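You operate a simulated robot arm through the tools that you are given. There is no shell and no other tool. Be economical: measure what you need, move in short steps, check, and stop when the job is done.

You run a simulated robot arm. Do the job below in one go: nothing can be reset, and whatever is moved stays where it is left.

TASK
Fit the nozzles that the order card names into the case.
Fine: each colour into the well named; shut the lid again. Where these are worked on the way, their far stop is far enough and under half their travel is too little: lid of the grey case.

It is judged by the outcome, as a careful person would: the job done as asked, and still so three seconds after it is handed in. It fails if anything else is knocked over, pushed out of place, dropped, spilled or broken. Lids that push on must go on centred and level and be pressed home; caps that screw on are set level and turned clockwise until they are tight.

THE ROBOT
A 6-joint arm with a two-finger parallel gripper on a trunk, on a base that drives. Base frame: it is fixed to the floor where the robot stands at the start and does not move with it; the origin is under the middle of the robot, x ahead of it, y to its left, z up; the surface under the hand at the start is at about z = 800. Lengths are in mm, angles in degrees, forces in N, time in s.
With the tool pointing down near the work surface it reaches from about 320 to 820 mm from the robot's upright axis, wherever it stands. Its first joint turns from -166.0 to 166.0 degrees. Places, roughly: first well of the grey case [500, 0, 800]; lid of the grey case [500, 0, 900]; third well of the grey case [500, -100, 800]. Payload 3.43 kg.
The tool frame sits at the grasp point between the pads (the TCP): z along the fingers, y along the line on which they close. The tips reach 34 mm beyond it. Largest opening 128 mm; finger width 24, thickness 12; the body of the gripper, 48 by 130 mm, starts 96 mm behind the TCP.
Orientation is that of the tool frame in the base frame, as a unit quaternion [w, x, y, z]. With the fingers straight down and closing along the base's y, the tool's x points along the base's -x, its y along +y and its z along -z.

THE INTERFACE
- The arm moves only by the tool apply_moves. Its argument "moves" is text: rows parted by semicolons, each of 7 numbers parted by spaces: the shift along the tool's x, y, z in cm, then the turn, a rotation vector about the tool's x, y, z in degrees, then the gripper command, from -1 (fully open) to 1 (shut), values between in proportion. In form: x y z rx ry rz claw; .... A call has 1 to 8 rows; each row shifts and turns the commanded pose from where the row before left it, along the tool's axes as they then stand. Rows are played at 5 a second. More than 50 mm and 8.6 degrees between two rows, or a gripper value outside its range, and nothing of the call is played. A pose out of reach is approached as far as the arm can. The call stops where the force on the tool passes 90 N (or 10 N more than at its start, if that is more) or the arm is blocked; 0.2 s more then pass. Each finger travels about 45 mm/s and halts on what it meets, pressing with about 35 N; the grip force reading is that of the motor and also rises with nothing between the fingers. The clock runs only during rows and for 0.2 s after the last one: add rows that do not move to give the fingers time. The reply holds the time, the measured pose of the TCP, the force on the tool along the base axes, the opening and the grip force, in the units named above and with some noise, with the torque about the TCP (base axes, N m) and any sound that the robot's microphone picked up, and new pictures: "show" is both (left out), scene, wrist or none.
- Cameras (640 x 400 px; columns grow to the right, rows downward): "scene" is now at [19.4, 113.3, 1514.1]; the picture's right is [-0.38, -0.93, 0.00], its down [-0.60, 0.25, -0.76] and it looks along [0.70, -0.29, -0.65] (base axes); focal length 291 px, centre (320, 200). "wrist" rides on the gripper at [76, -11, -160] in the tool frame; the picture's right is [0.15, 0.99, 0.00], its down [-0.88, 0.13, -0.46] and it looks along [-0.45, 0.07, 0.89] (tool axes); focal length 234 px, centre (320, 200). There is no depth. A picture from a camera that has moved, and an enlarged one, comes with that camera's place and axes in the base frame and with its lens.
- base_move(legs): drives the robot by 1 to 6 legs, each [ahead, turn to the left] in mm and degrees, along the robot's own axes; the way and the turn of a leg run together, so that a leg with both is an arc; at most 1500 mm and 180 degrees a leg. The arm and the cameras ride along, it lands a little off, and it stops where it bumps. It gives what a move gives, and a new picture of the scene camera.
- head_to(pan, tilt): turns the head with the scene camera to pan (to the left, within 155 degrees either way) and tilt (down, from -29 to 69), counted from straight ahead of the robot. It gives what a move gives, and a new picture of the scene camera.
- enlarge(camera, box): a new picture of the part [left, top, right, bottom] of that camera's present view, enlarged. No time passes.
- job_done(): hands the job in; it is judged then, once.

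Work in short steps. Places have to be worked out from the pictures, the camera data and where the tool is seen: move nearer, look again, correct. Check each grasp and each placing, and mend what went wrong. You have 120 turns and 260 pictures in all, those below and enlarged ones among them. Open the gripper and draw the arm clear of the work before you hand the job in, unless the task says otherwise; then end with one line.

The tools are called by a JSON object that holds its "op" and its "data". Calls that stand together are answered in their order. apply_moves: Moves the arm, as the interface text tells. Its arguments: {"type":"object","properties":{"moves":{"type":"string"},"show":{"type":"string","enum":["both","scene","wrist","none"]}},"required":["moves"]} The other tools are called the same way: base_move (legs) drives the base; head_to (pan, tilt) turns the head that bears the scene camera; enlarge (camera, box) takes an enlarged picture of a part of a camera's view; job_done () hands the job in.

At the start:

```text
t: 0.0
tool_pos: [422.2, -152.6, 1206.2]
tcp_rot: [0.001, 0.001, 1.0, 0.0]
contact_force: [-0.4, -0.5, 0.2]
moment: [-0.02, 0.01, -0.01]
width: 127.9
grip_force: 0.1
robot x, y, heading: [-1.0, -12.3, -0.1]
head pan, tilt: [-22.1, 40.7]
```

scene: 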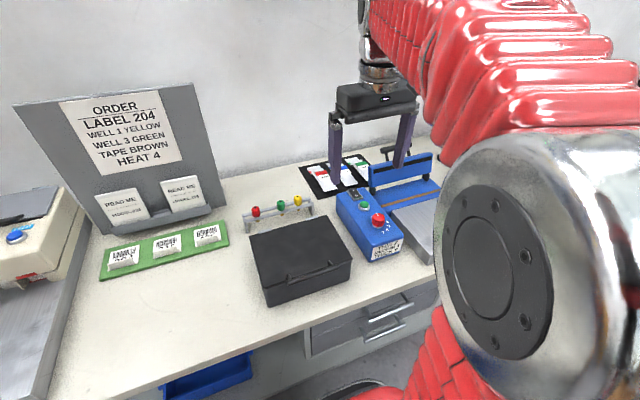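
wrist: 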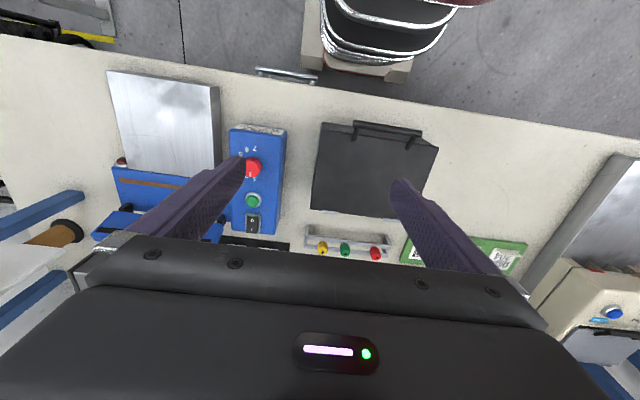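

The order card reads well 1 yellow, well 3 green. I'll enlarge the card and the case area for detail.

{"op": "enlarge", "data": {"camera": "scene", "box": [220, 180, 380, 320]}}

{"op": "enlarge", "data": {"camera": "scene", "box": [50, 80, 230, 280]}}

{"op": "enlarge", "data": {"camera": "wrist", "box": [220, 100, 460, 270]}}

```text
2.86 times, centred on (300, 250) of scene
camera zoom: at [19.4, 113.3, 1514.1], right [-0.38, -0.93, 0.0], down [-0.6, 0.25, -0.76], along [0.7, -0.29, -0.65], focal length 833 px, centre (377, 57)
```

zoom: 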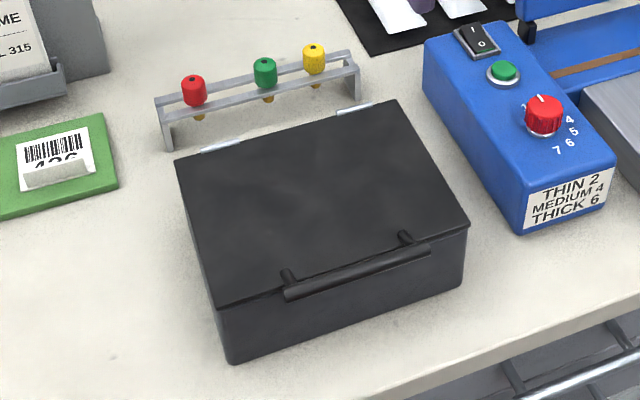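

```text
2.00 times, centred on (140, 180) of scene
camera zoom: at [19.4, 113.3, 1514.1], right [-0.38, -0.93, 0.0], down [-0.6, 0.25, -0.76], along [0.7, -0.29, -0.65], focal length 583 px, centre (680, 240)
```

zoom: 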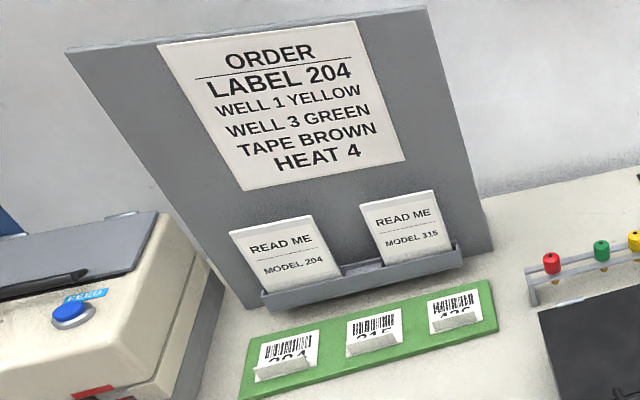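

```text
2.35 times, centred on (340, 185) of wrist
camera zoom: at [346.9, -164.3, 1365.4], right [-0.14, 0.99, 0.0], down [0.88, 0.13, 0.46], along [0.45, 0.06, -0.89], focal length 551 px, centre (273, 235)
```

zoom: 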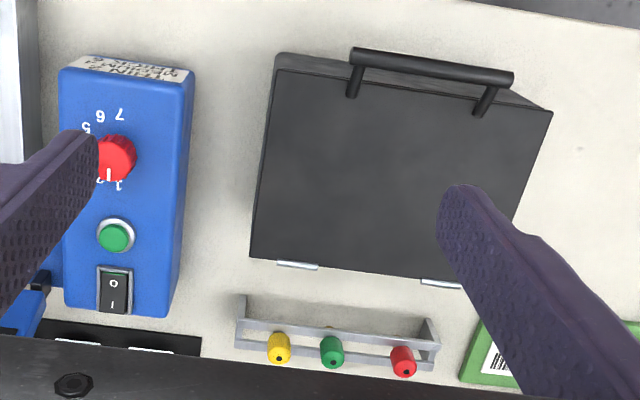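

The card is plain. I estimate the handle bar at about (409, -30, 920), with the hinge at x≈617, the rack at x≈728, and the yellow nozzle at y≈-98 and green at y≈-37. I'll move above the handle and turn the fingers to close along x.

{"op": "apply_moves", "data": {"moves": "0.33 3.05 2.5 0 0 0 -1;0.33 3.05 2.5 0 0 0 -1;0.33 3.05 2.5 0 0 0 -1;0.33 3.05 2.5 0 0 0 -1;0 0 0 0 0 8.2 -1;0 0 0 0 0 8.2 -1;0 0 0 0 0 8.2 -1;0 0 0 0 0 8.2 -1", "show": "none"}}

{"op": "apply_moves", "data": {"moves": "0 0 0 0 0 8.2 -1;0 0 0 0 0 8.2 -1;0 0 0 0 0 8.2 -1;0 0 0 0 0 8.2 -1;0 0 0 0 0 8.2 -1;0 0 0 0 0 8.2 -1;0 0 0 0 0 8 -1;0 0 0 0 0 0 -1"}}

```text
t: 1.8
tool_pos: [410.8, -30.5, 1105.2]
tcp_rot: [0.0, 0.286, 0.958, 0.0]
contact_force: [0.3, 0.3, 0.3]
moment: [-0.02, -0.01, 0.0]
width: 128.0
grip_force: 0.1
robot x, y, heading: [-1.8, -14.5, -0.0]
head pan, tilt: [-22.1, 40.7]
```

```text
t: 3.6
tool_pos: [409.2, -31.9, 1105.6]
tcp_rot: [0.0, 0.709, 0.705, 0.0]
contact_force: [0.0, 0.2, -0.7]
moment: [0.01, -0.01, -0.02]
width: 128.1
grip_force: 0.0
robot x, y, heading: [-1.4, -16.0, -0.2]
head pan, tilt: [-22.1, 40.7]
camera scene: at [19.4, 113.3, 1514.1], right [-0.38, -0.93, 0.0], down [-0.6, 0.25, -0.76], along [0.7, -0.29, -0.65], focal length 291 px, centre (320, 200)
camera wrist: at [398.4, 44.4, 1266.1], right [0.99, 0.14, 0.0], down [0.13, -0.88, 0.46], along [0.06, -0.45, -0.89], focal length 234 px, centre (320, 200)
```

scene: 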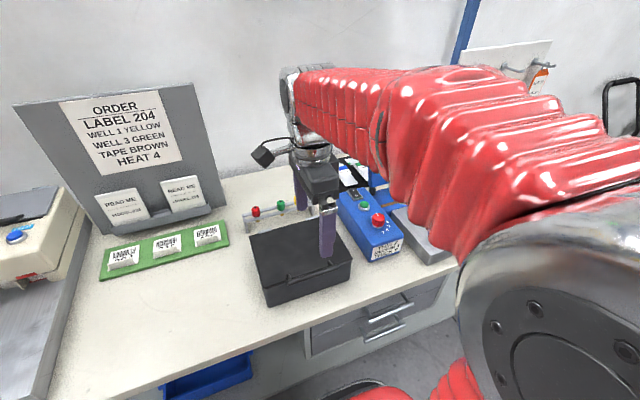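
wrist: 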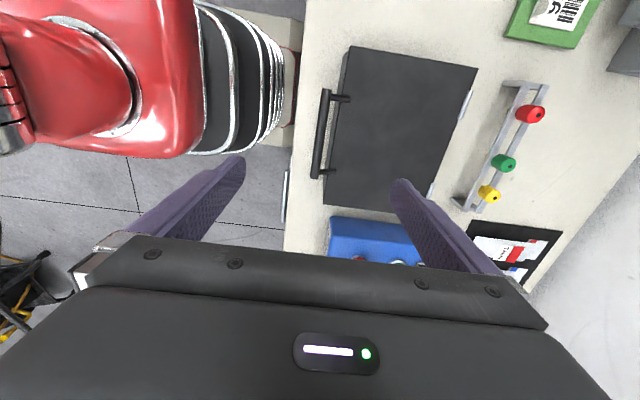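

The wrist view confirms the bar at about (409, -29, 920). I'll narrow the fingers to about 44 mm and lower partway.

{"op": "apply_moves", "data": {"moves": "0 0 0 0 0 0 0.3;0 0 0 0 0 0 0.3;0 0 4 0 0 0 0.3;0 0 4 0 0 0 0.3;0 0 4 0 0 0 0.3;0 0 0 0 0 0 0.3"}}

{"op": "enlarge", "data": {"camera": "scene", "box": [230, 160, 390, 310]}}

```text
t: 5.0
tool_pos: [410.7, -33.8, 986.2]
tcp_rot: [0.0, 0.708, 0.706, 0.0]
contact_force: [-0.8, 0.1, -0.1]
moment: [0.0, 0.01, -0.04]
width: 44.7
grip_force: 0.0
robot x, y, heading: [-0.8, -16.1, -0.1]
head pan, tilt: [-22.1, 40.7]
camera scene: at [19.4, 113.3, 1514.1], right [-0.38, -0.93, 0.0], down [-0.6, 0.25, -0.76], along [0.7, -0.29, -0.65], focal length 291 px, centre (320, 200)
camera wrist: at [399.8, 41.9, 1145.7], right [0.99, 0.14, 0.0], down [0.13, -0.88, 0.46], along [0.06, -0.45, -0.89], focal length 234 px, centre (320, 200)
```

scene: 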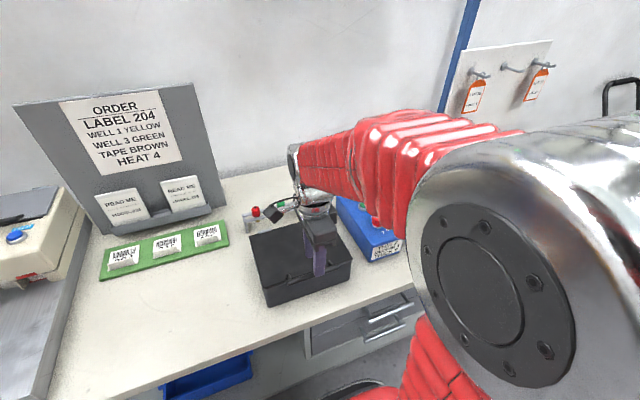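
wrist: 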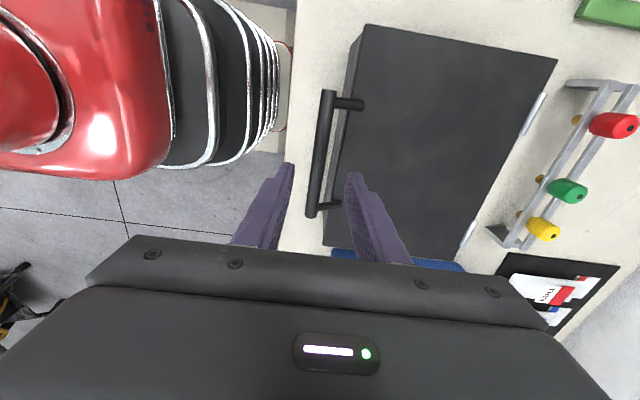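

```text
2.67 times, centred on (310, 235) of scene
camera zoom: at [19.4, 113.3, 1514.1], right [-0.38, -0.93, 0.0], down [-0.6, 0.25, -0.76], along [0.7, -0.29, -0.65], focal length 777 px, centre (347, 107)
```

zoom: 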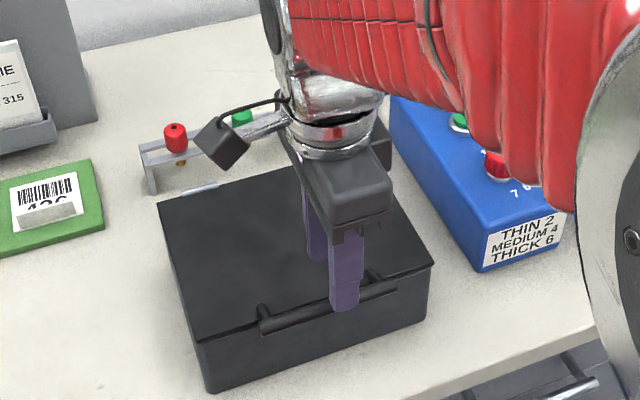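

Alignment is good: the bar lies between the fingers. I'll lower another 48 mm and close on it.

{"op": "apply_moves", "data": {"moves": "0 -0.1 2.4 0 0 0 0.3;0 0 2.4 0 0 0 0.3;0 0 0 0 0 0 0.3"}}

```text
t: 5.8
tool_pos: [407.6, -31.9, 937.4]
tcp_rot: [0.0, 0.708, 0.706, 0.0]
contact_force: [-0.1, -0.1, 0.1]
moment: [0.02, 0.01, 0.03]
width: 44.7
grip_force: 0.0
robot x, y, heading: [2.8, -14.1, 0.1]
head pan, tilt: [-22.1, 40.7]
camera scene: at [19.4, 113.3, 1514.1], right [-0.38, -0.93, 0.0], down [-0.6, 0.25, -0.76], along [0.7, -0.29, -0.65], focal length 291 px, centre (320, 200)
camera wrist: at [397.7, 44.1, 1097.5], right [0.99, 0.14, 0.0], down [0.13, -0.88, 0.46], along [0.07, -0.45, -0.89], focal length 234 px, centre (320, 200)
```

scene: 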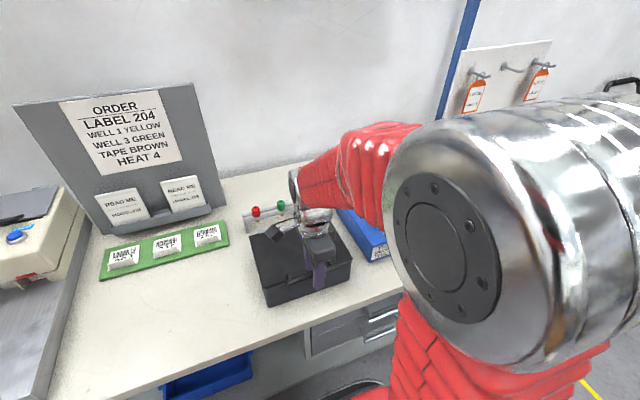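
wrist: 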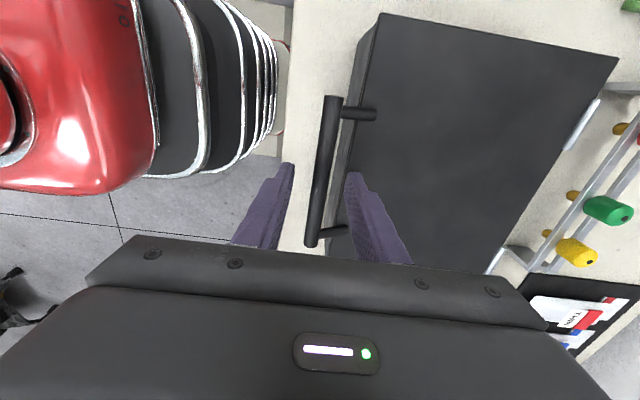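

Bar is between the fingers. Closing.

{"op": "apply_moves", "data": {"moves": "0 0 0 0 0 0 1;0 0 0 0 0 0 1;0 0 0 0 0 0 1;0 0 0 0 0 0 1;0 0 0 0 0 0 1", "show": "wrist"}}

```text
t: 7.0
tool_pos: [408.4, -31.5, 938.9]
tcp_rot: [0.0, 0.708, 0.706, -0.001]
contact_force: [2.1, -0.5, -1.7]
moment: [0.1, -0.07, -1.11]
width: 13.4
grip_force: 45.3
robot x, y, heading: [-4.3, -11.9, 0.0]
head pan, tilt: [-22.1, 40.7]
camera wrist: at [398.0, 44.0, 1097.7], right [0.99, 0.14, 0.0], down [0.13, -0.88, 0.46], along [0.06, -0.45, -0.89], focal length 234 px, centre (320, 200)
```

wrist: 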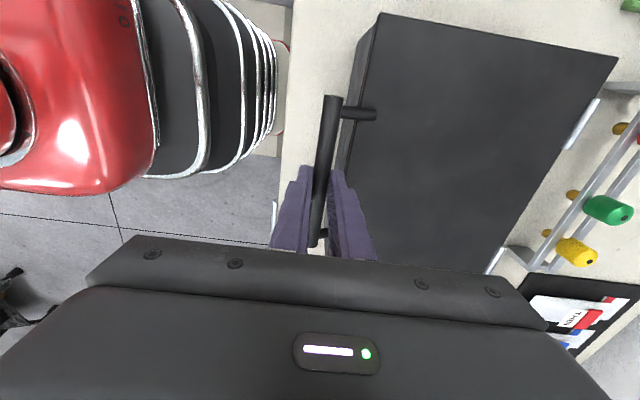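

Grasped at 13.4 mm. I'll follow the lid's arc around the hinge at about (617, 891), two steps first, watching the forces.

{"op": "apply_moves", "data": {"moves": "0 0.3 1.4 0 0 0 1", "show": "none"}}

```text
t: 7.4
tool_pos: [409.0, -32.5, 924.6]
tcp_rot: [-0.001, 0.709, 0.705, -0.001]
contact_force: [-27.3, 1.2, 36.0]
moment: [-0.14, 0.21, -1.07]
width: 13.4
grip_force: 44.6
robot x, y, heading: [-3.3, -12.6, 0.1]
head pan, tilt: [-22.1, 40.7]
```

I had the vertical sign wrong (tool z points down), so this pressed lightly at 36 N. I'll reverse it and then lift.

{"op": "apply_moves", "data": {"moves": "0 -0.3 -1.4 0 0 0 1;0 0.3 -1.4 0 0 0 1;0 0.3 -1.4 0 0 0 1"}}

```text
t: 8.2
tool_pos: [416.6, -31.8, 964.7]
tcp_rot: [0.0, 0.708, 0.706, -0.002]
contact_force: [11.5, -14.7, -21.8]
moment: [-0.05, 3.19, -0.56]
width: 13.0
grip_force: 44.9
robot x, y, heading: [-2.1, -12.5, 0.2]
head pan, tilt: [-22.1, 40.7]
camera scene: at [20.7, 113.0, 1514.2], right [-0.38, -0.93, 0.0], down [-0.6, 0.25, -0.76], along [0.7, -0.29, -0.65], focal length 291 px, centre (320, 200)
camera wrist: at [405.7, 43.9, 1124.4], right [0.99, 0.14, 0.0], down [0.13, -0.88, 0.46], along [0.06, -0.45, -0.89], focal length 234 px, centre (320, 200)
```

scene: 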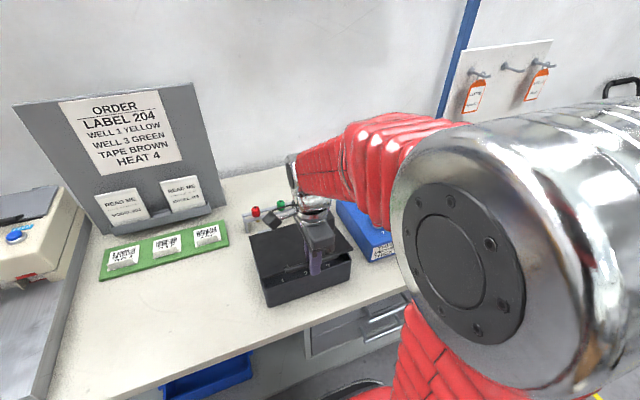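
wrist: 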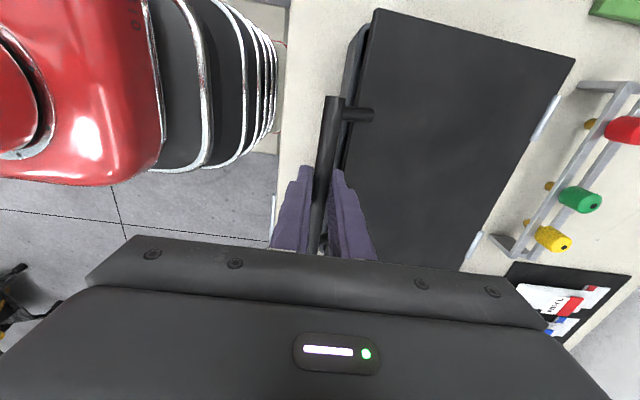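

The lid is rising. Continuing along the arc in steps.

{"op": "apply_moves", "data": {"moves": "0 1.0 -2.7 3 0 0 1;0 1.37 -2.6 3 0 0 1", "show": "wrist"}}

```text
t: 8.7
tool_pos: [425.3, -32.6, 987.9]
tcp_rot: [-0.036, 0.707, 0.705, -0.035]
contact_force: [39.1, -0.6, -57.3]
moment: [-0.29, 6.82, -0.5]
width: 13.0
grip_force: 44.7
robot x, y, heading: [1.6, -17.0, 0.1]
head pan, tilt: [-22.1, 40.7]
stopped in row 2: the force on the tool passed its limit at 97 N (the readings are from after the stop); the commanded pose is now the measured one
camera wrist: at [430.6, 43.7, 1148.6], right [0.98, 0.14, -0.1], down [0.17, -0.88, 0.44], along [-0.03, -0.45, -0.89], focal length 234 px, centre (320, 200)
```

wrist: 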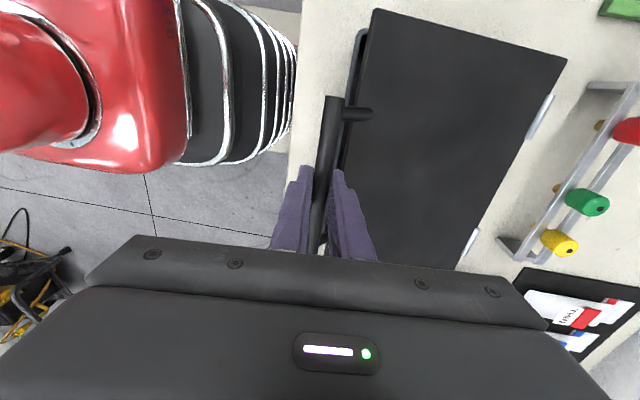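

Clamped pads resist the bar's rotation (6.8 Nm). A loose cage with the tool tilted about 45° forward would let the bar turn freely, so I'll first set the lid back down and release.

{"op": "apply_moves", "data": {"moves": "0 -0.7 2.4 -3 0 0 1;0 -0.6 1.2 -2.7 0 0 1;0 -0.3 1.3 0 0 0 1;0 0 0 0 0 0 1", "show": "wrist"}}

```text
t: 9.7
tool_pos: [410.9, -31.8, 946.5]
tcp_rot: [0.007, 0.708, 0.706, 0.005]
contact_force: [49.5, 1.8, -9.6]
moment: [0.46, -0.51, -1.12]
width: 13.2
grip_force: 45.3
robot x, y, heading: [2.4, -13.5, 0.0]
head pan, tilt: [-22.1, 40.7]
camera wrist: at [397.4, 44.0, 1105.1], right [0.99, 0.14, 0.02], down [0.12, -0.88, 0.46], along [0.08, -0.45, -0.89], focal length 234 px, centre (320, 200)
```

wrist: 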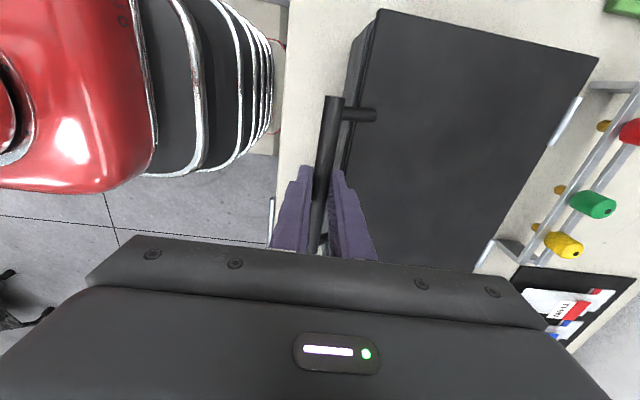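

The lid is nearly down. I'll relieve the x pull and lower the last few mm.

{"op": "apply_moves", "data": {"moves": "0 0.4 0.4 0 0 0 1;0 0 0.4 0 0 0 1;0 0 0 0 0 0 1", "show": "scene"}}

{"op": "enlarge", "data": {"camera": "scene", "box": [230, 180, 390, 320]}}

```text
t: 10.5
tool_pos: [408.9, -32.9, 937.1]
tcp_rot: [0.002, 0.708, 0.706, 0.001]
contact_force: [21.5, -0.9, -4.5]
moment: [-0.36, -0.21, -1.05]
width: 13.2
grip_force: 44.9
robot x, y, heading: [-0.1, -11.7, 0.1]
head pan, tilt: [-22.1, 40.7]
camera scene: at [20.6, 113.3, 1514.1], right [-0.38, -0.93, 0.0], down [-0.6, 0.25, -0.76], along [0.7, -0.29, -0.65], focal length 291 px, centre (320, 200)
```

scene: 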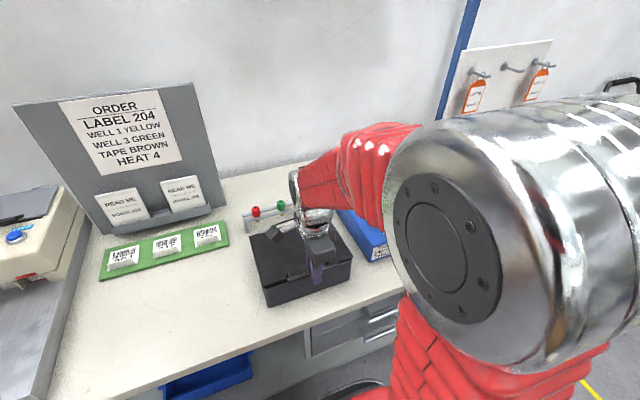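

```text
2.86 times, centred on (310, 250) of scene
camera zoom: at [20.6, 113.3, 1514.1], right [-0.38, -0.93, 0.0], down [-0.6, 0.25, -0.76], along [0.7, -0.29, -0.65], focal length 833 px, centre (349, 57)
```

zoom: 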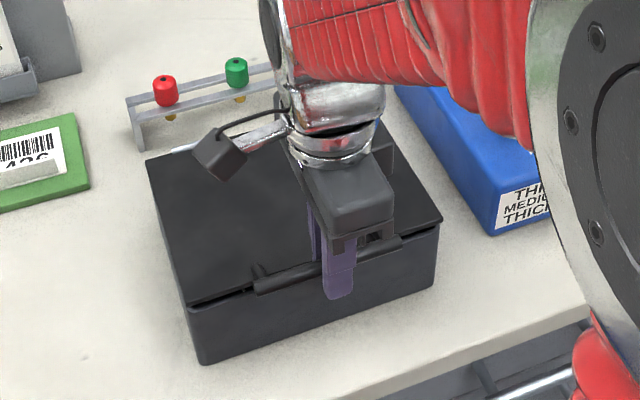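

The case hasn't moved. Releasing and rising clear.

{"op": "apply_moves", "data": {"moves": "0 0 0.2 0 0 0 0.3;0 0 0 0 0 0 0.3;0 0 0 0 0 0 0.3;0 0 -4 0 0 0 0.3;0 0 -4 0 0 0 0.3;0 0 -4 0 0 0 0.3", "show": "wrist"}}

{"op": "base_move", "data": {"legs": [[-130, 0]]}}

```text
t: 11.9
tool_pos: [408.3, -32.4, 1055.8]
tcp_rot: [0.001, 0.708, 0.706, 0.002]
contact_force: [-0.4, 0.3, 0.3]
moment: [-0.04, 0.02, 0.0]
width: 44.7
grip_force: 0.1
robot x, y, heading: [2.6, -12.5, 0.1]
head pan, tilt: [-22.1, 40.7]
camera wrist: at [396.0, 43.1, 1215.2], right [0.99, 0.14, 0.01], down [0.12, -0.88, 0.46], along [0.07, -0.45, -0.89], focal length 234 px, centre (320, 200)
```

wrist: 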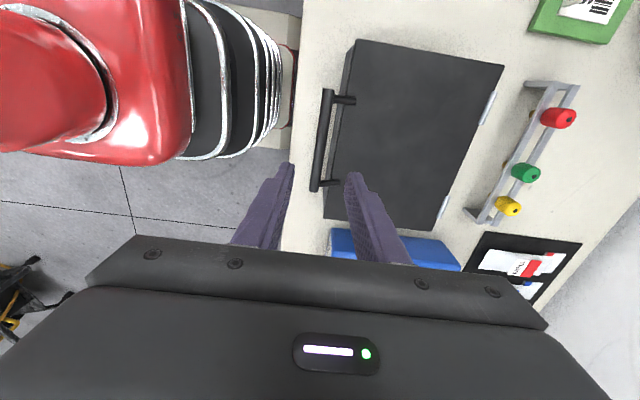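

```text
t: 13.4
tool_pos: [277.1, -32.2, 1055.8]
tcp_rot: [0.002, 0.709, 0.705, 0.002]
contact_force: [-0.6, -0.2, -0.7]
moment: [-0.01, 0.01, 0.0]
width: 44.8
grip_force: 0.1
robot x, y, heading: [-130.6, -12.9, 0.1]
head pan, tilt: [-22.1, 40.7]
camera scene: at [-111.4, 113.4, 1514.1], right [-0.38, -0.93, 0.0], down [-0.6, 0.24, -0.76], along [0.7, -0.29, -0.65], focal length 291 px, centre (320, 200)
```

scene: 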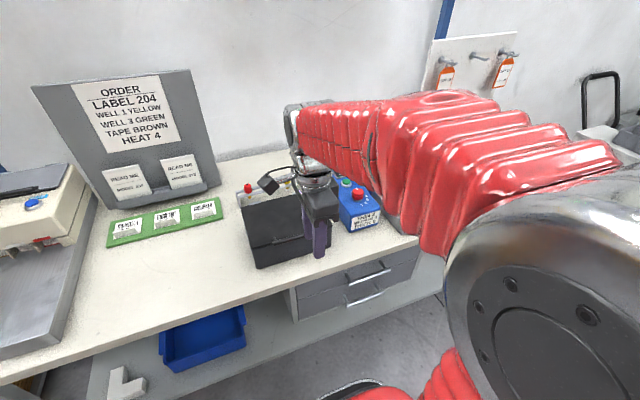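

Now tilt the tool 45° forward.

{"op": "apply_moves", "data": {"moves": "0 0 0 -7.5 0 0 0.3;0 0 0 -7.5 0 0 0.3;0 0 0 -7.5 0 0 0.3;0 0 0 -7.5 0 0 0.3;0 0 0 -7.5 0 0 0.3;0 0 0 -7.5 0 0 0.3;0 0 0 0 0 0 0.3"}}

```text
t: 15.0
tool_pos: [281.3, -33.4, 1060.9]
tcp_rot: [0.273, 0.654, 0.651, 0.272]
contact_force: [-1.4, -0.5, 0.5]
moment: [0.03, 0.03, 0.03]
width: 45.1
grip_force: 0.1
out of reach, approached as far as the arm can: row 6
robot x, y, heading: [-128.7, -12.7, -0.0]
head pan, tilt: [-22.1, 40.7]
camera scene: at [-111.6, 113.4, 1514.1], right [-0.38, -0.93, 0.0], down [-0.6, 0.24, -0.76], along [0.7, -0.29, -0.65], focal length 291 px, centre (320, 200)
camera wrist: at [159.9, 43.2, 1164.6], right [0.7, 0.14, 0.7], down [-0.24, -0.88, 0.41], along [0.68, -0.45, -0.58], focal length 234 px, centre (320, 200)
```

scene: 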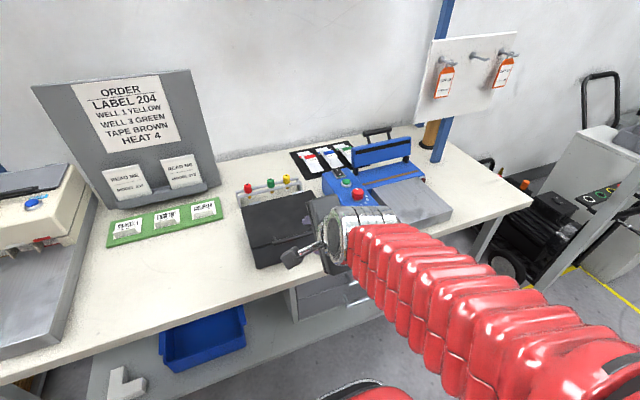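
wrist: 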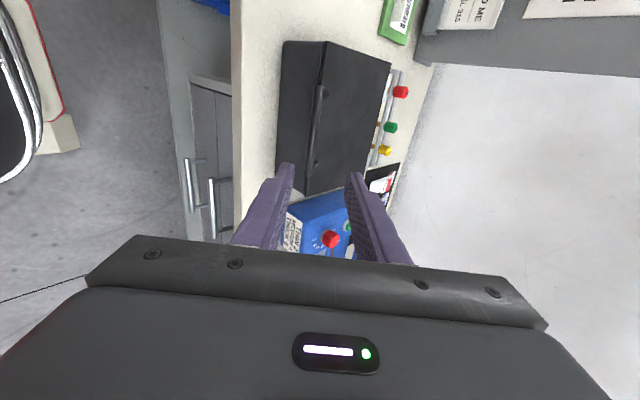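

Tilt is 45°. Advance along the tool axis toward the bar, stopping about 60 mm short to check.

{"op": "apply_moves", "data": {"moves": "0 -0.3 3.7 0 0 0 0.3;0 -0.3 3.7 0 0 0 0.3;0 -0.3 3.7 0 0 0 0.3;0 0 0 0 0 0 0.3"}}

{"op": "enlarge", "data": {"camera": "wrist", "box": [240, 40, 420, 260]}}

```text
t: 16.0
tool_pos: [343.7, -31.0, 987.8]
tcp_rot: [0.271, 0.651, 0.654, 0.273]
contact_force: [-0.4, 0.3, 0.1]
moment: [-0.01, 0.01, -0.03]
width: 45.1
grip_force: 0.1
out of reach, approached as far as the arm can: row 3
robot x, y, heading: [-130.8, -16.1, -0.1]
head pan, tilt: [-22.1, 40.7]
camera scene: at [-111.5, 113.4, 1514.1], right [-0.38, -0.93, 0.0], down [-0.6, 0.24, -0.76], along [0.7, -0.29, -0.65], focal length 291 px, centre (320, 200)
camera wrist: at [221.3, 44.8, 1092.0], right [0.7, 0.15, 0.7], down [-0.23, -0.88, 0.41], along [0.68, -0.45, -0.58], focal length 234 px, centre (320, 200)
```

scene: 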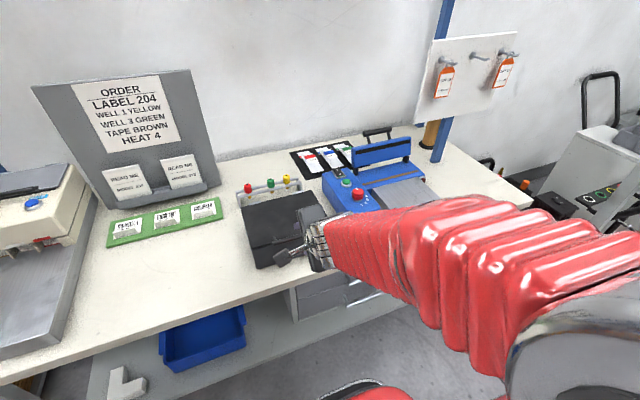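
wrist: 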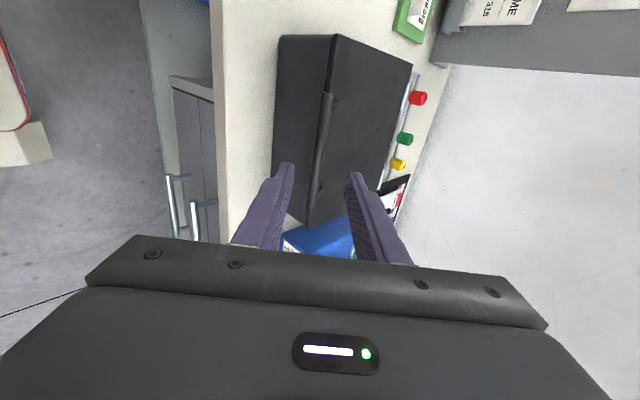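

```text
1.82 times, centred on (330, 150) of wrist
camera zoom: at [221.3, 44.8, 1092.0], right [0.7, 0.15, 0.7], down [-0.23, -0.88, 0.41], along [0.68, -0.45, -0.58], focal length 426 px, centre (302, 291)
```

zoom: 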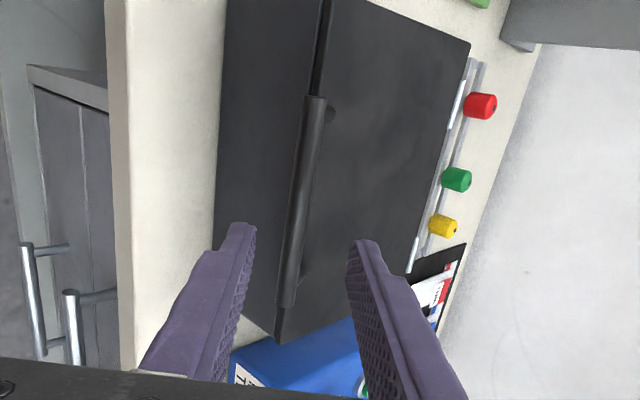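

The bar is centred between fingers. Advancing 75 mm.

{"op": "apply_moves", "data": {"moves": "0 -0.1 3.8 0 0 0 0.3;0 -0.1 3.7 0 0 0 0.3;0 0 0 0 0 0 0.3"}}

{"op": "enlarge", "data": {"camera": "wrist", "box": [240, 40, 420, 260]}}

{"op": "enlarge", "data": {"camera": "scene", "box": [220, 160, 360, 290]}}

```text
t: 16.8
tool_pos: [386.6, -30.9, 944.6]
tcp_rot: [0.271, 0.651, 0.654, 0.272]
contact_force: [0.5, 0.2, 0.1]
moment: [0.0, -0.02, 0.01]
width: 44.8
grip_force: 0.1
out of reach, approached as far as the arm can: row 1
robot x, y, heading: [-130.8, -11.4, 0.1]
head pan, tilt: [-22.1, 40.7]
camera scene: at [-111.4, 113.4, 1514.1], right [-0.38, -0.93, 0.0], down [-0.6, 0.24, -0.76], along [0.7, -0.29, -0.65], focal length 291 px, centre (320, 200)
camera wrist: at [264.8, 45.4, 1047.5], right [0.7, 0.15, 0.7], down [-0.23, -0.88, 0.41], along [0.68, -0.45, -0.58], focal length 234 px, centre (320, 200)
```

scene: 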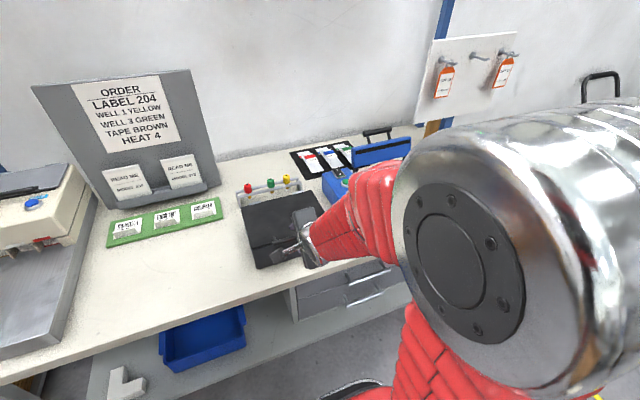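
wrist: 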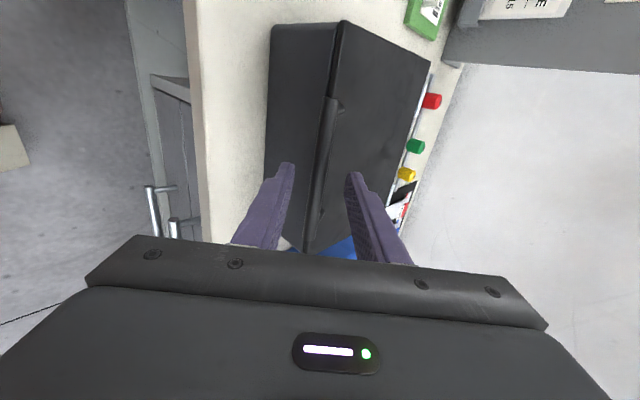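

```text
1.82 times, centred on (330, 150) of wrist
camera zoom: at [264.8, 45.4, 1047.5], right [0.7, 0.15, 0.7], down [-0.23, -0.88, 0.41], along [0.68, -0.45, -0.58], focal length 426 px, centre (302, 291)
```

zoom: 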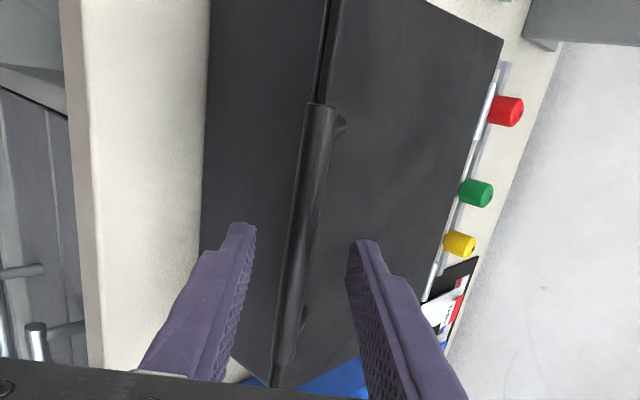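

```text
3.08 times, centred on (290, 225) of scene
camera zoom: at [-111.4, 113.4, 1514.1], right [-0.38, -0.93, 0.0], down [-0.6, 0.24, -0.76], along [0.7, -0.29, -0.65], focal length 897 px, centre (412, 123)
```

zoom: 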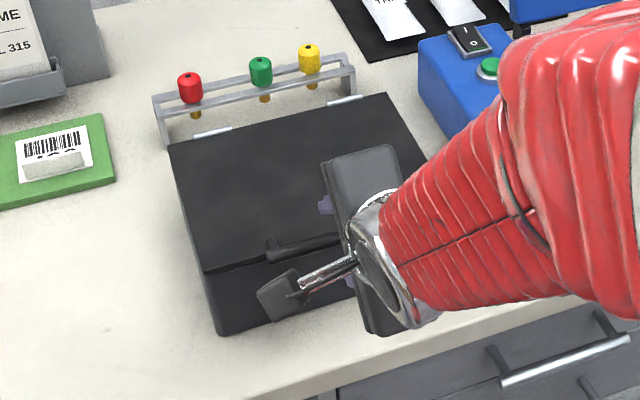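

About 14 mm further is needed. Trying a further advance along the tool axis.

{"op": "apply_moves", "data": {"moves": "0 -0.1 1.4 0 0 0 0.3;0 0 0 0 0 0 0.3", "show": "none"}}

```text
t: 17.4
tool_pos: [396.4, -32.4, 933.1]
tcp_rot: [0.269, 0.653, 0.652, 0.274]
contact_force: [-0.2, -0.4, -0.5]
moment: [0.0, 0.01, -0.01]
width: 44.8
grip_force: 0.0
robot x, y, heading: [-127.6, -14.8, -0.1]
head pan, tilt: [-22.1, 40.7]
```

In position. Narrow to a loose cage of about 20 mm around the bar (13 mm).

{"op": "apply_moves", "data": {"moves": "0 0 0 0 0 0 0.68;0 0 0 0 0 0 0.68;0 0 0 0 0 0 0.68", "show": "wrist"}}

{"op": "enlarge", "data": {"camera": "wrist", "box": [240, 40, 420, 260]}}

```text
t: 18.2
tool_pos: [396.6, -30.8, 932.7]
tcp_rot: [0.269, 0.652, 0.654, 0.274]
contact_force: [-0.1, 0.2, 1.1]
moment: [-0.01, -0.02, -0.02]
width: 20.5
grip_force: 0.1
robot x, y, heading: [-129.7, -12.5, 0.0]
head pan, tilt: [-22.1, 40.7]
camera wrist: at [275.1, 43.3, 1037.7], right [0.7, 0.14, 0.7], down [-0.23, -0.88, 0.41], along [0.68, -0.44, -0.58], focal length 234 px, centre (320, 200)
```

wrist: 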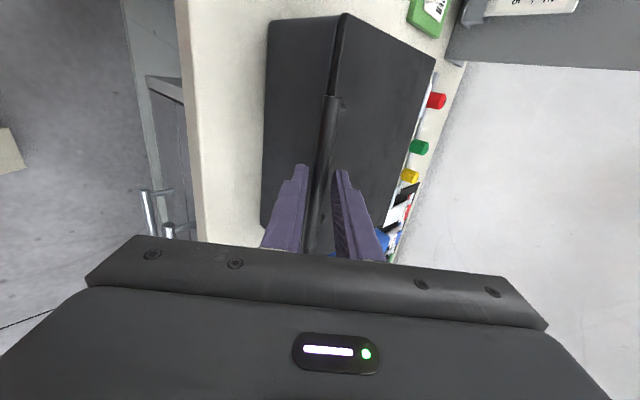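

```text
1.82 times, centred on (330, 150) of wrist
camera zoom: at [275.1, 43.3, 1037.7], right [0.7, 0.14, 0.7], down [-0.23, -0.88, 0.41], along [0.68, -0.44, -0.58], focal length 426 px, centre (302, 291)
```

zoom: 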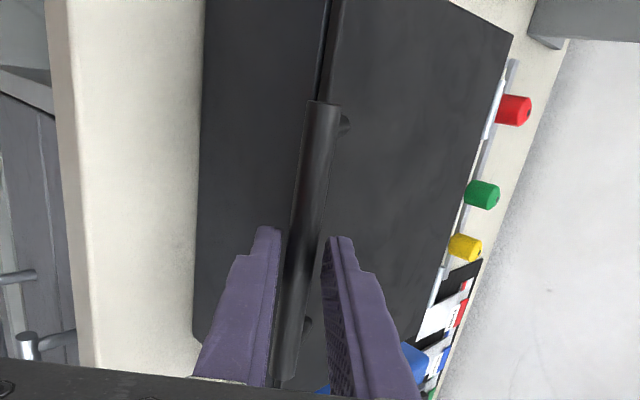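

The bar sits in the cage. Lift along the arc, two steps.

{"op": "apply_moves", "data": {"moves": "0 2.46 -1.6 0 0 0 0.68;0 2.66 -1.23 0 0 0 0.68", "show": "wrist"}}

```text
t: 18.8
tool_pos: [412.0, -27.5, 980.1]
tcp_rot: [0.272, 0.655, 0.649, 0.274]
contact_force: [-0.5, -0.6, -0.8]
moment: [-0.02, 0.02, -0.01]
width: 20.8
grip_force: 0.9
out of reach, approached as far as the arm can: row 2
robot x, y, heading: [-128.0, -12.2, -0.3]
head pan, tilt: [-22.1, 40.7]
camera wrist: at [290.5, 48.3, 1085.5], right [0.7, 0.14, 0.7], down [-0.24, -0.88, 0.41], along [0.68, -0.45, -0.58], focal length 234 px, centre (320, 200)
```

wrist: 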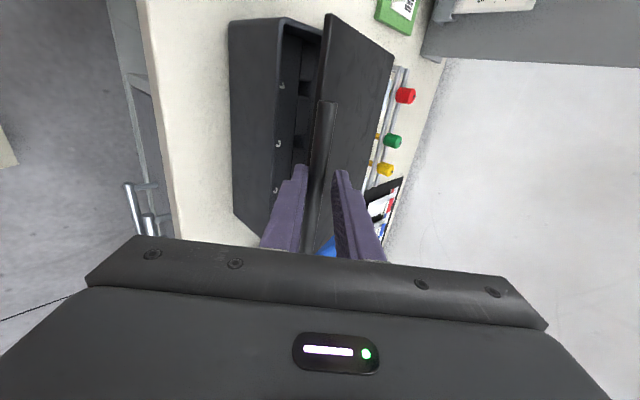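

Lid is opening with negligible force. Continue.

{"op": "apply_moves", "data": {"moves": "0 2.8 -0.86 0 0 0 0.68;0 2.89 -0.46 0 0 0 0.68;0 2.93 -0.05 0 0 0 0.68"}}

```text
t: 19.6
tool_pos: [448.2, -2.6, 1036.6]
tcp_rot: [0.235, 0.697, 0.593, 0.328]
contact_force: [-38.9, 3.5, 46.5]
moment: [-0.12, -2.61, 4.72]
width: 18.0
grip_force: 0.0
out of reach, approached as far as the arm can: row 1, 2
robot x, y, heading: [-129.9, -16.3, -0.0]
head pan, tilt: [-22.1, 40.7]
camera scene: at [-115.4, 113.5, 1514.2], right [-0.38, -0.93, 0.0], down [-0.6, 0.25, -0.76], along [0.7, -0.29, -0.65], focal length 291 px, centre (320, 200)
camera wrist: at [329.1, 63.5, 1150.0], right [0.68, -0.04, 0.73], down [-0.32, -0.92, 0.24], along [0.66, -0.4, -0.63], focal length 234 px, centre (320, 200)
```

scene: 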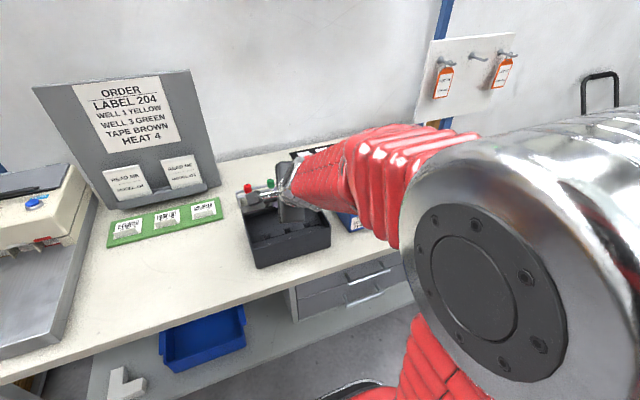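
wrist: 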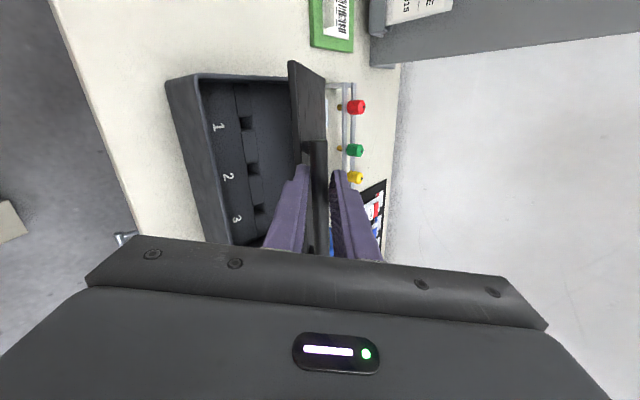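

The arm is near a joint limit at this tilt and has twisted a little. I'll reduce the tilt by 8° and look at the readings.

{"op": "apply_moves", "data": {"moves": "0 0 0 4 0 0 0.68;0 0 0 4 0 0 0.68;0 0 0 0 0 0 0.68"}}

```text
t: 20.4
tool_pos: [444.3, -20.8, 1024.5]
tcp_rot: [0.226, 0.671, 0.669, 0.224]
contact_force: [-20.4, 8.9, 10.6]
moment: [0.13, 0.47, -0.19]
width: 26.0
grip_force: 4.7
robot x, y, heading: [-129.6, -14.0, -0.1]
head pan, tilt: [-22.1, 40.7]
camera scene: at [-112.5, 113.6, 1514.1], right [-0.38, -0.93, 0.0], down [-0.6, 0.24, -0.76], along [0.7, -0.29, -0.65], focal length 291 px, centre (320, 200)
camera wrist: at [338.9, 55.1, 1143.9], right [0.79, 0.14, 0.6], down [-0.17, -0.88, 0.44], along [0.59, -0.45, -0.67], focal length 234 px, centre (320, 200)
```

scene: 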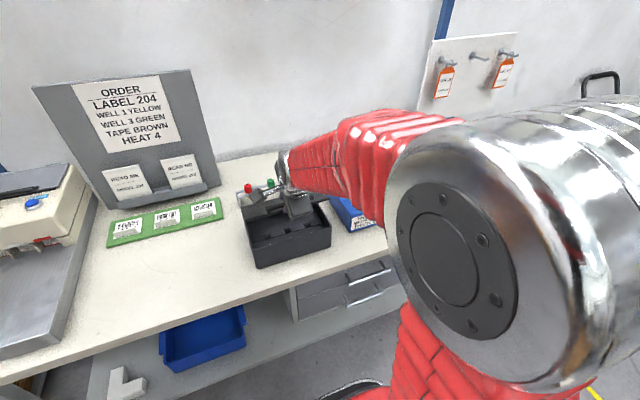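
wrist: 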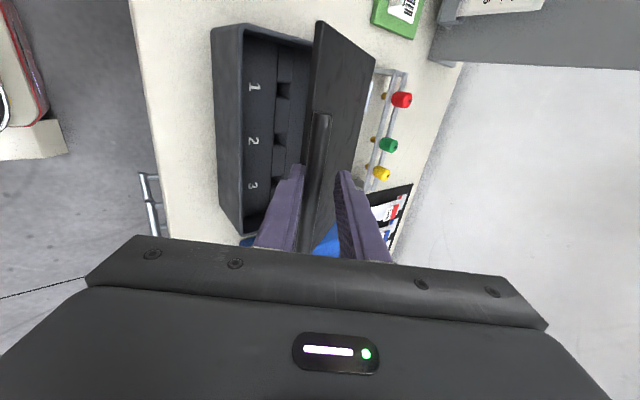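

Orientation is restored and the tool pushes slightly inward radially. A small step up and outward, then check how the measured pose follows.

{"op": "apply_moves", "data": {"moves": "0 1.0 -1.5 0 0 0 0.68;0 0 0 0 0 0 0.68", "show": "none"}}

```text
t: 21.0
tool_pos: [444.1, -20.8, 1041.7]
tcp_rot: [0.227, 0.672, 0.669, 0.225]
contact_force: [-0.1, -0.4, -0.5]
moment: [0.01, 0.0, -0.02]
width: 21.2
grip_force: 0.3
robot x, y, heading: [-128.6, -11.8, -0.3]
head pan, tilt: [-22.1, 40.7]
```

Tracking is good, with no force now. Continuing the arc.

{"op": "apply_moves", "data": {"moves": "-0.4 2.92 -0.29 0 0 0 0.68;-0.3 2.93 -0.05 0 0 0 0.68;0 2.9 0.35 0 0 0 0.68"}}

```text
t: 21.8
tool_pos: [512.6, -29.1, 1095.4]
tcp_rot: [0.227, 0.671, 0.669, 0.225]
contact_force: [0.0, -0.3, -0.8]
moment: [0.0, 0.01, -0.02]
width: 21.1
grip_force: 0.7
robot x, y, heading: [-129.5, -15.2, 0.3]
head pan, tilt: [-22.1, 40.7]
camera scene: at [-111.4, 113.4, 1514.1], right [-0.38, -0.93, 0.0], down [-0.6, 0.24, -0.76], along [0.7, -0.29, -0.65], focal length 291 px, centre (320, 200)
camera wrist: at [407.4, 48.3, 1215.1], right [0.79, 0.14, 0.6], down [-0.18, -0.88, 0.44], along [0.59, -0.45, -0.67], focal length 234 px, centre (320, 200)
```

scene: 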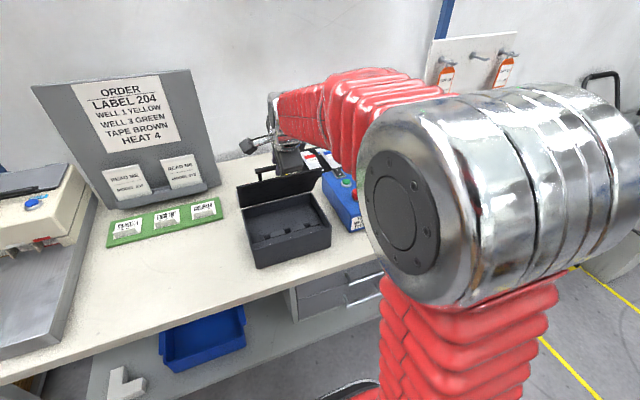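
wrist: 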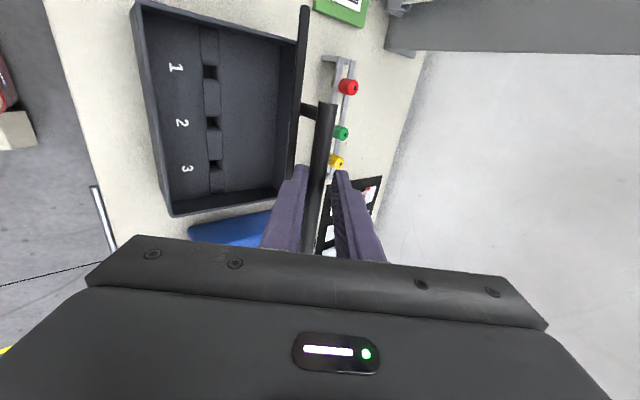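

Lid is at about 55°, no force. Continue three more steps.

{"op": "apply_moves", "data": {"moves": "0 2.84 0.75 0 0 0 0.68;0 2.7 1.14 0 0 0 0.68;0 2.52 1.5 0 0 0 0.68"}}

```text
t: 22.6
tool_pos: [598.2, -27.6, 1115.8]
tcp_rot: [0.227, 0.671, 0.669, 0.225]
contact_force: [-0.5, -0.1, -1.1]
moment: [-0.01, 0.0, 0.02]
width: 21.3
grip_force: 0.3
robot x, y, heading: [-130.2, -13.7, 0.1]
head pan, tilt: [-22.1, 40.7]
camera scene: at [-111.3, 113.4, 1514.1], right [-0.38, -0.93, 0.0], down [-0.6, 0.24, -0.76], along [0.7, -0.29, -0.65], focal length 291 px, centre (320, 200)
camera wrist: at [493.4, 48.4, 1235.7], right [0.79, 0.14, 0.6], down [-0.18, -0.88, 0.44], along [0.59, -0.45, -0.67], focal length 234 px, centre (320, 200)
```

scene: 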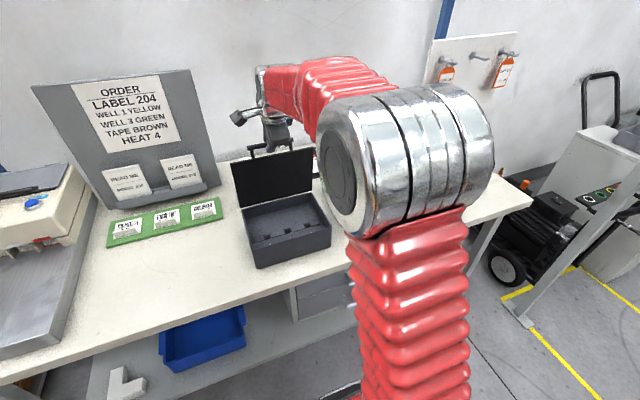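
wrist: 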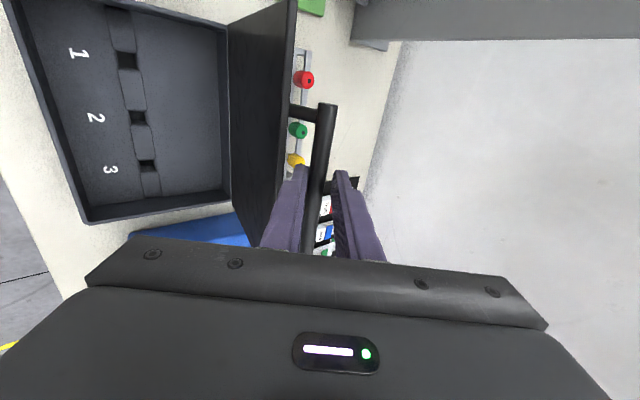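

Lid is near 80°. Two more steps, watching for the stop.

{"op": "apply_moves", "data": {"moves": "0 2.27 1.84 0 0 0 0.68;0 2.01 2.13 0 0 0 0.68;0 0 0 0 0 0 0.68"}}

```text
t: 23.4
tool_pos: [657.6, -29.5, 1110.7]
tcp_rot: [0.227, 0.671, 0.668, 0.226]
contact_force: [0.3, 0.6, 0.7]
moment: [0.0, -0.02, 0.0]
width: 21.1
grip_force: 0.0
robot x, y, heading: [-132.1, -15.9, -0.1]
head pan, tilt: [-22.1, 40.7]
camera scene: at [-111.0, 113.4, 1514.1], right [-0.38, -0.93, 0.0], down [-0.6, 0.24, -0.76], along [0.7, -0.29, -0.65], focal length 291 px, centre (320, 200)
camera wrist: at [552.1, 46.6, 1231.4], right [0.79, 0.14, 0.6], down [-0.18, -0.88, 0.44], along [0.59, -0.45, -0.67], focal length 234 px, centre (320, 200)
```

scene: 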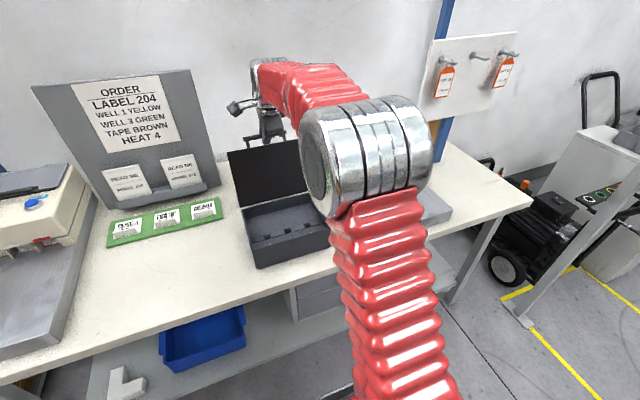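
wrist: 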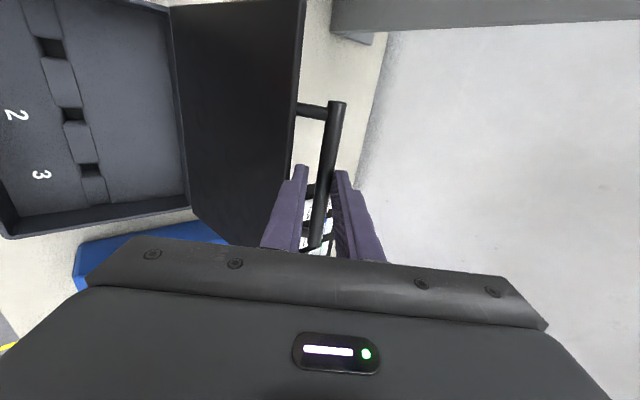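

About 96° and no stop yet. One more step.

{"op": "apply_moves", "data": {"moves": "0 1.69 2.4 0 0 0 0.68;0 0 0 0 0 0 0.68", "show": "wrist"}}

```text
t: 24.0
tool_pos: [683.0, -28.8, 1100.1]
tcp_rot: [0.225, 0.671, 0.669, 0.225]
contact_force: [-14.3, -1.0, -8.1]
moment: [0.07, 0.16, -0.16]
width: 29.7
grip_force: 8.0
robot x, y, heading: [-132.0, -13.5, -0.1]
head pan, tilt: [-22.1, 40.7]
camera wrist: at [578.7, 47.1, 1221.4], right [0.79, 0.14, 0.6], down [-0.17, -0.88, 0.44], along [0.59, -0.45, -0.67], focal length 234 px, centre (320, 200)
```

wrist: 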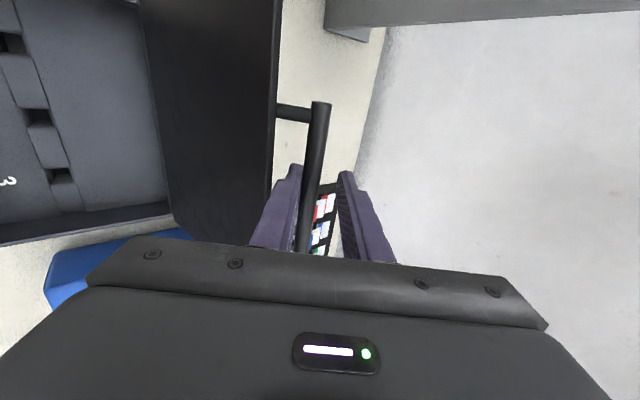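

The stop is reached at about 100°. I'll back off slightly, open, and retreat along the tool axis.

{"op": "apply_moves", "data": {"moves": "0 -0.6 0 0 0 0 0.5;0 0.2 0 0 0 0 0.3;0 0 0 0 0 0 0.3;0 0 -4 0 0 0 0.3;0 0 -4 0 0 0 0.3;0 0 -4 0 0 0 0.3;0 0 0 0 0 0 0.3"}}

```text
t: 25.6
tool_pos: [608.9, -31.5, 1196.1]
tcp_rot: [0.226, 0.671, 0.669, 0.226]
contact_force: [-0.4, -0.7, -0.4]
moment: [0.0, -0.03, 0.01]
width: 44.8
grip_force: 0.0
robot x, y, heading: [-125.5, -16.4, 0.1]
head pan, tilt: [-22.1, 40.7]
camera scene: at [-111.1, 113.4, 1514.1], right [-0.38, -0.93, 0.0], down [-0.6, 0.24, -0.76], along [0.7, -0.29, -0.65], focal length 291 px, centre (320, 200)
camera wrist: at [503.8, 44.9, 1316.0], right [0.79, 0.14, 0.6], down [-0.18, -0.88, 0.44], along [0.59, -0.45, -0.67], focal length 234 px, centre (320, 200)
```

scene: 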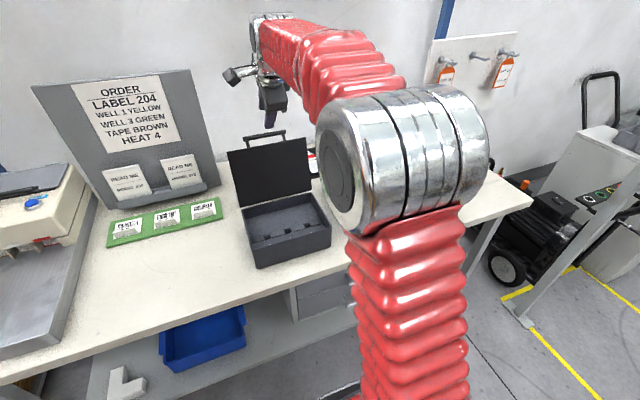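
wrist: 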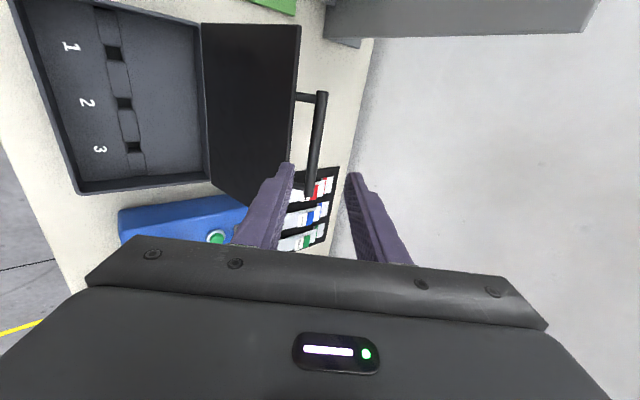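

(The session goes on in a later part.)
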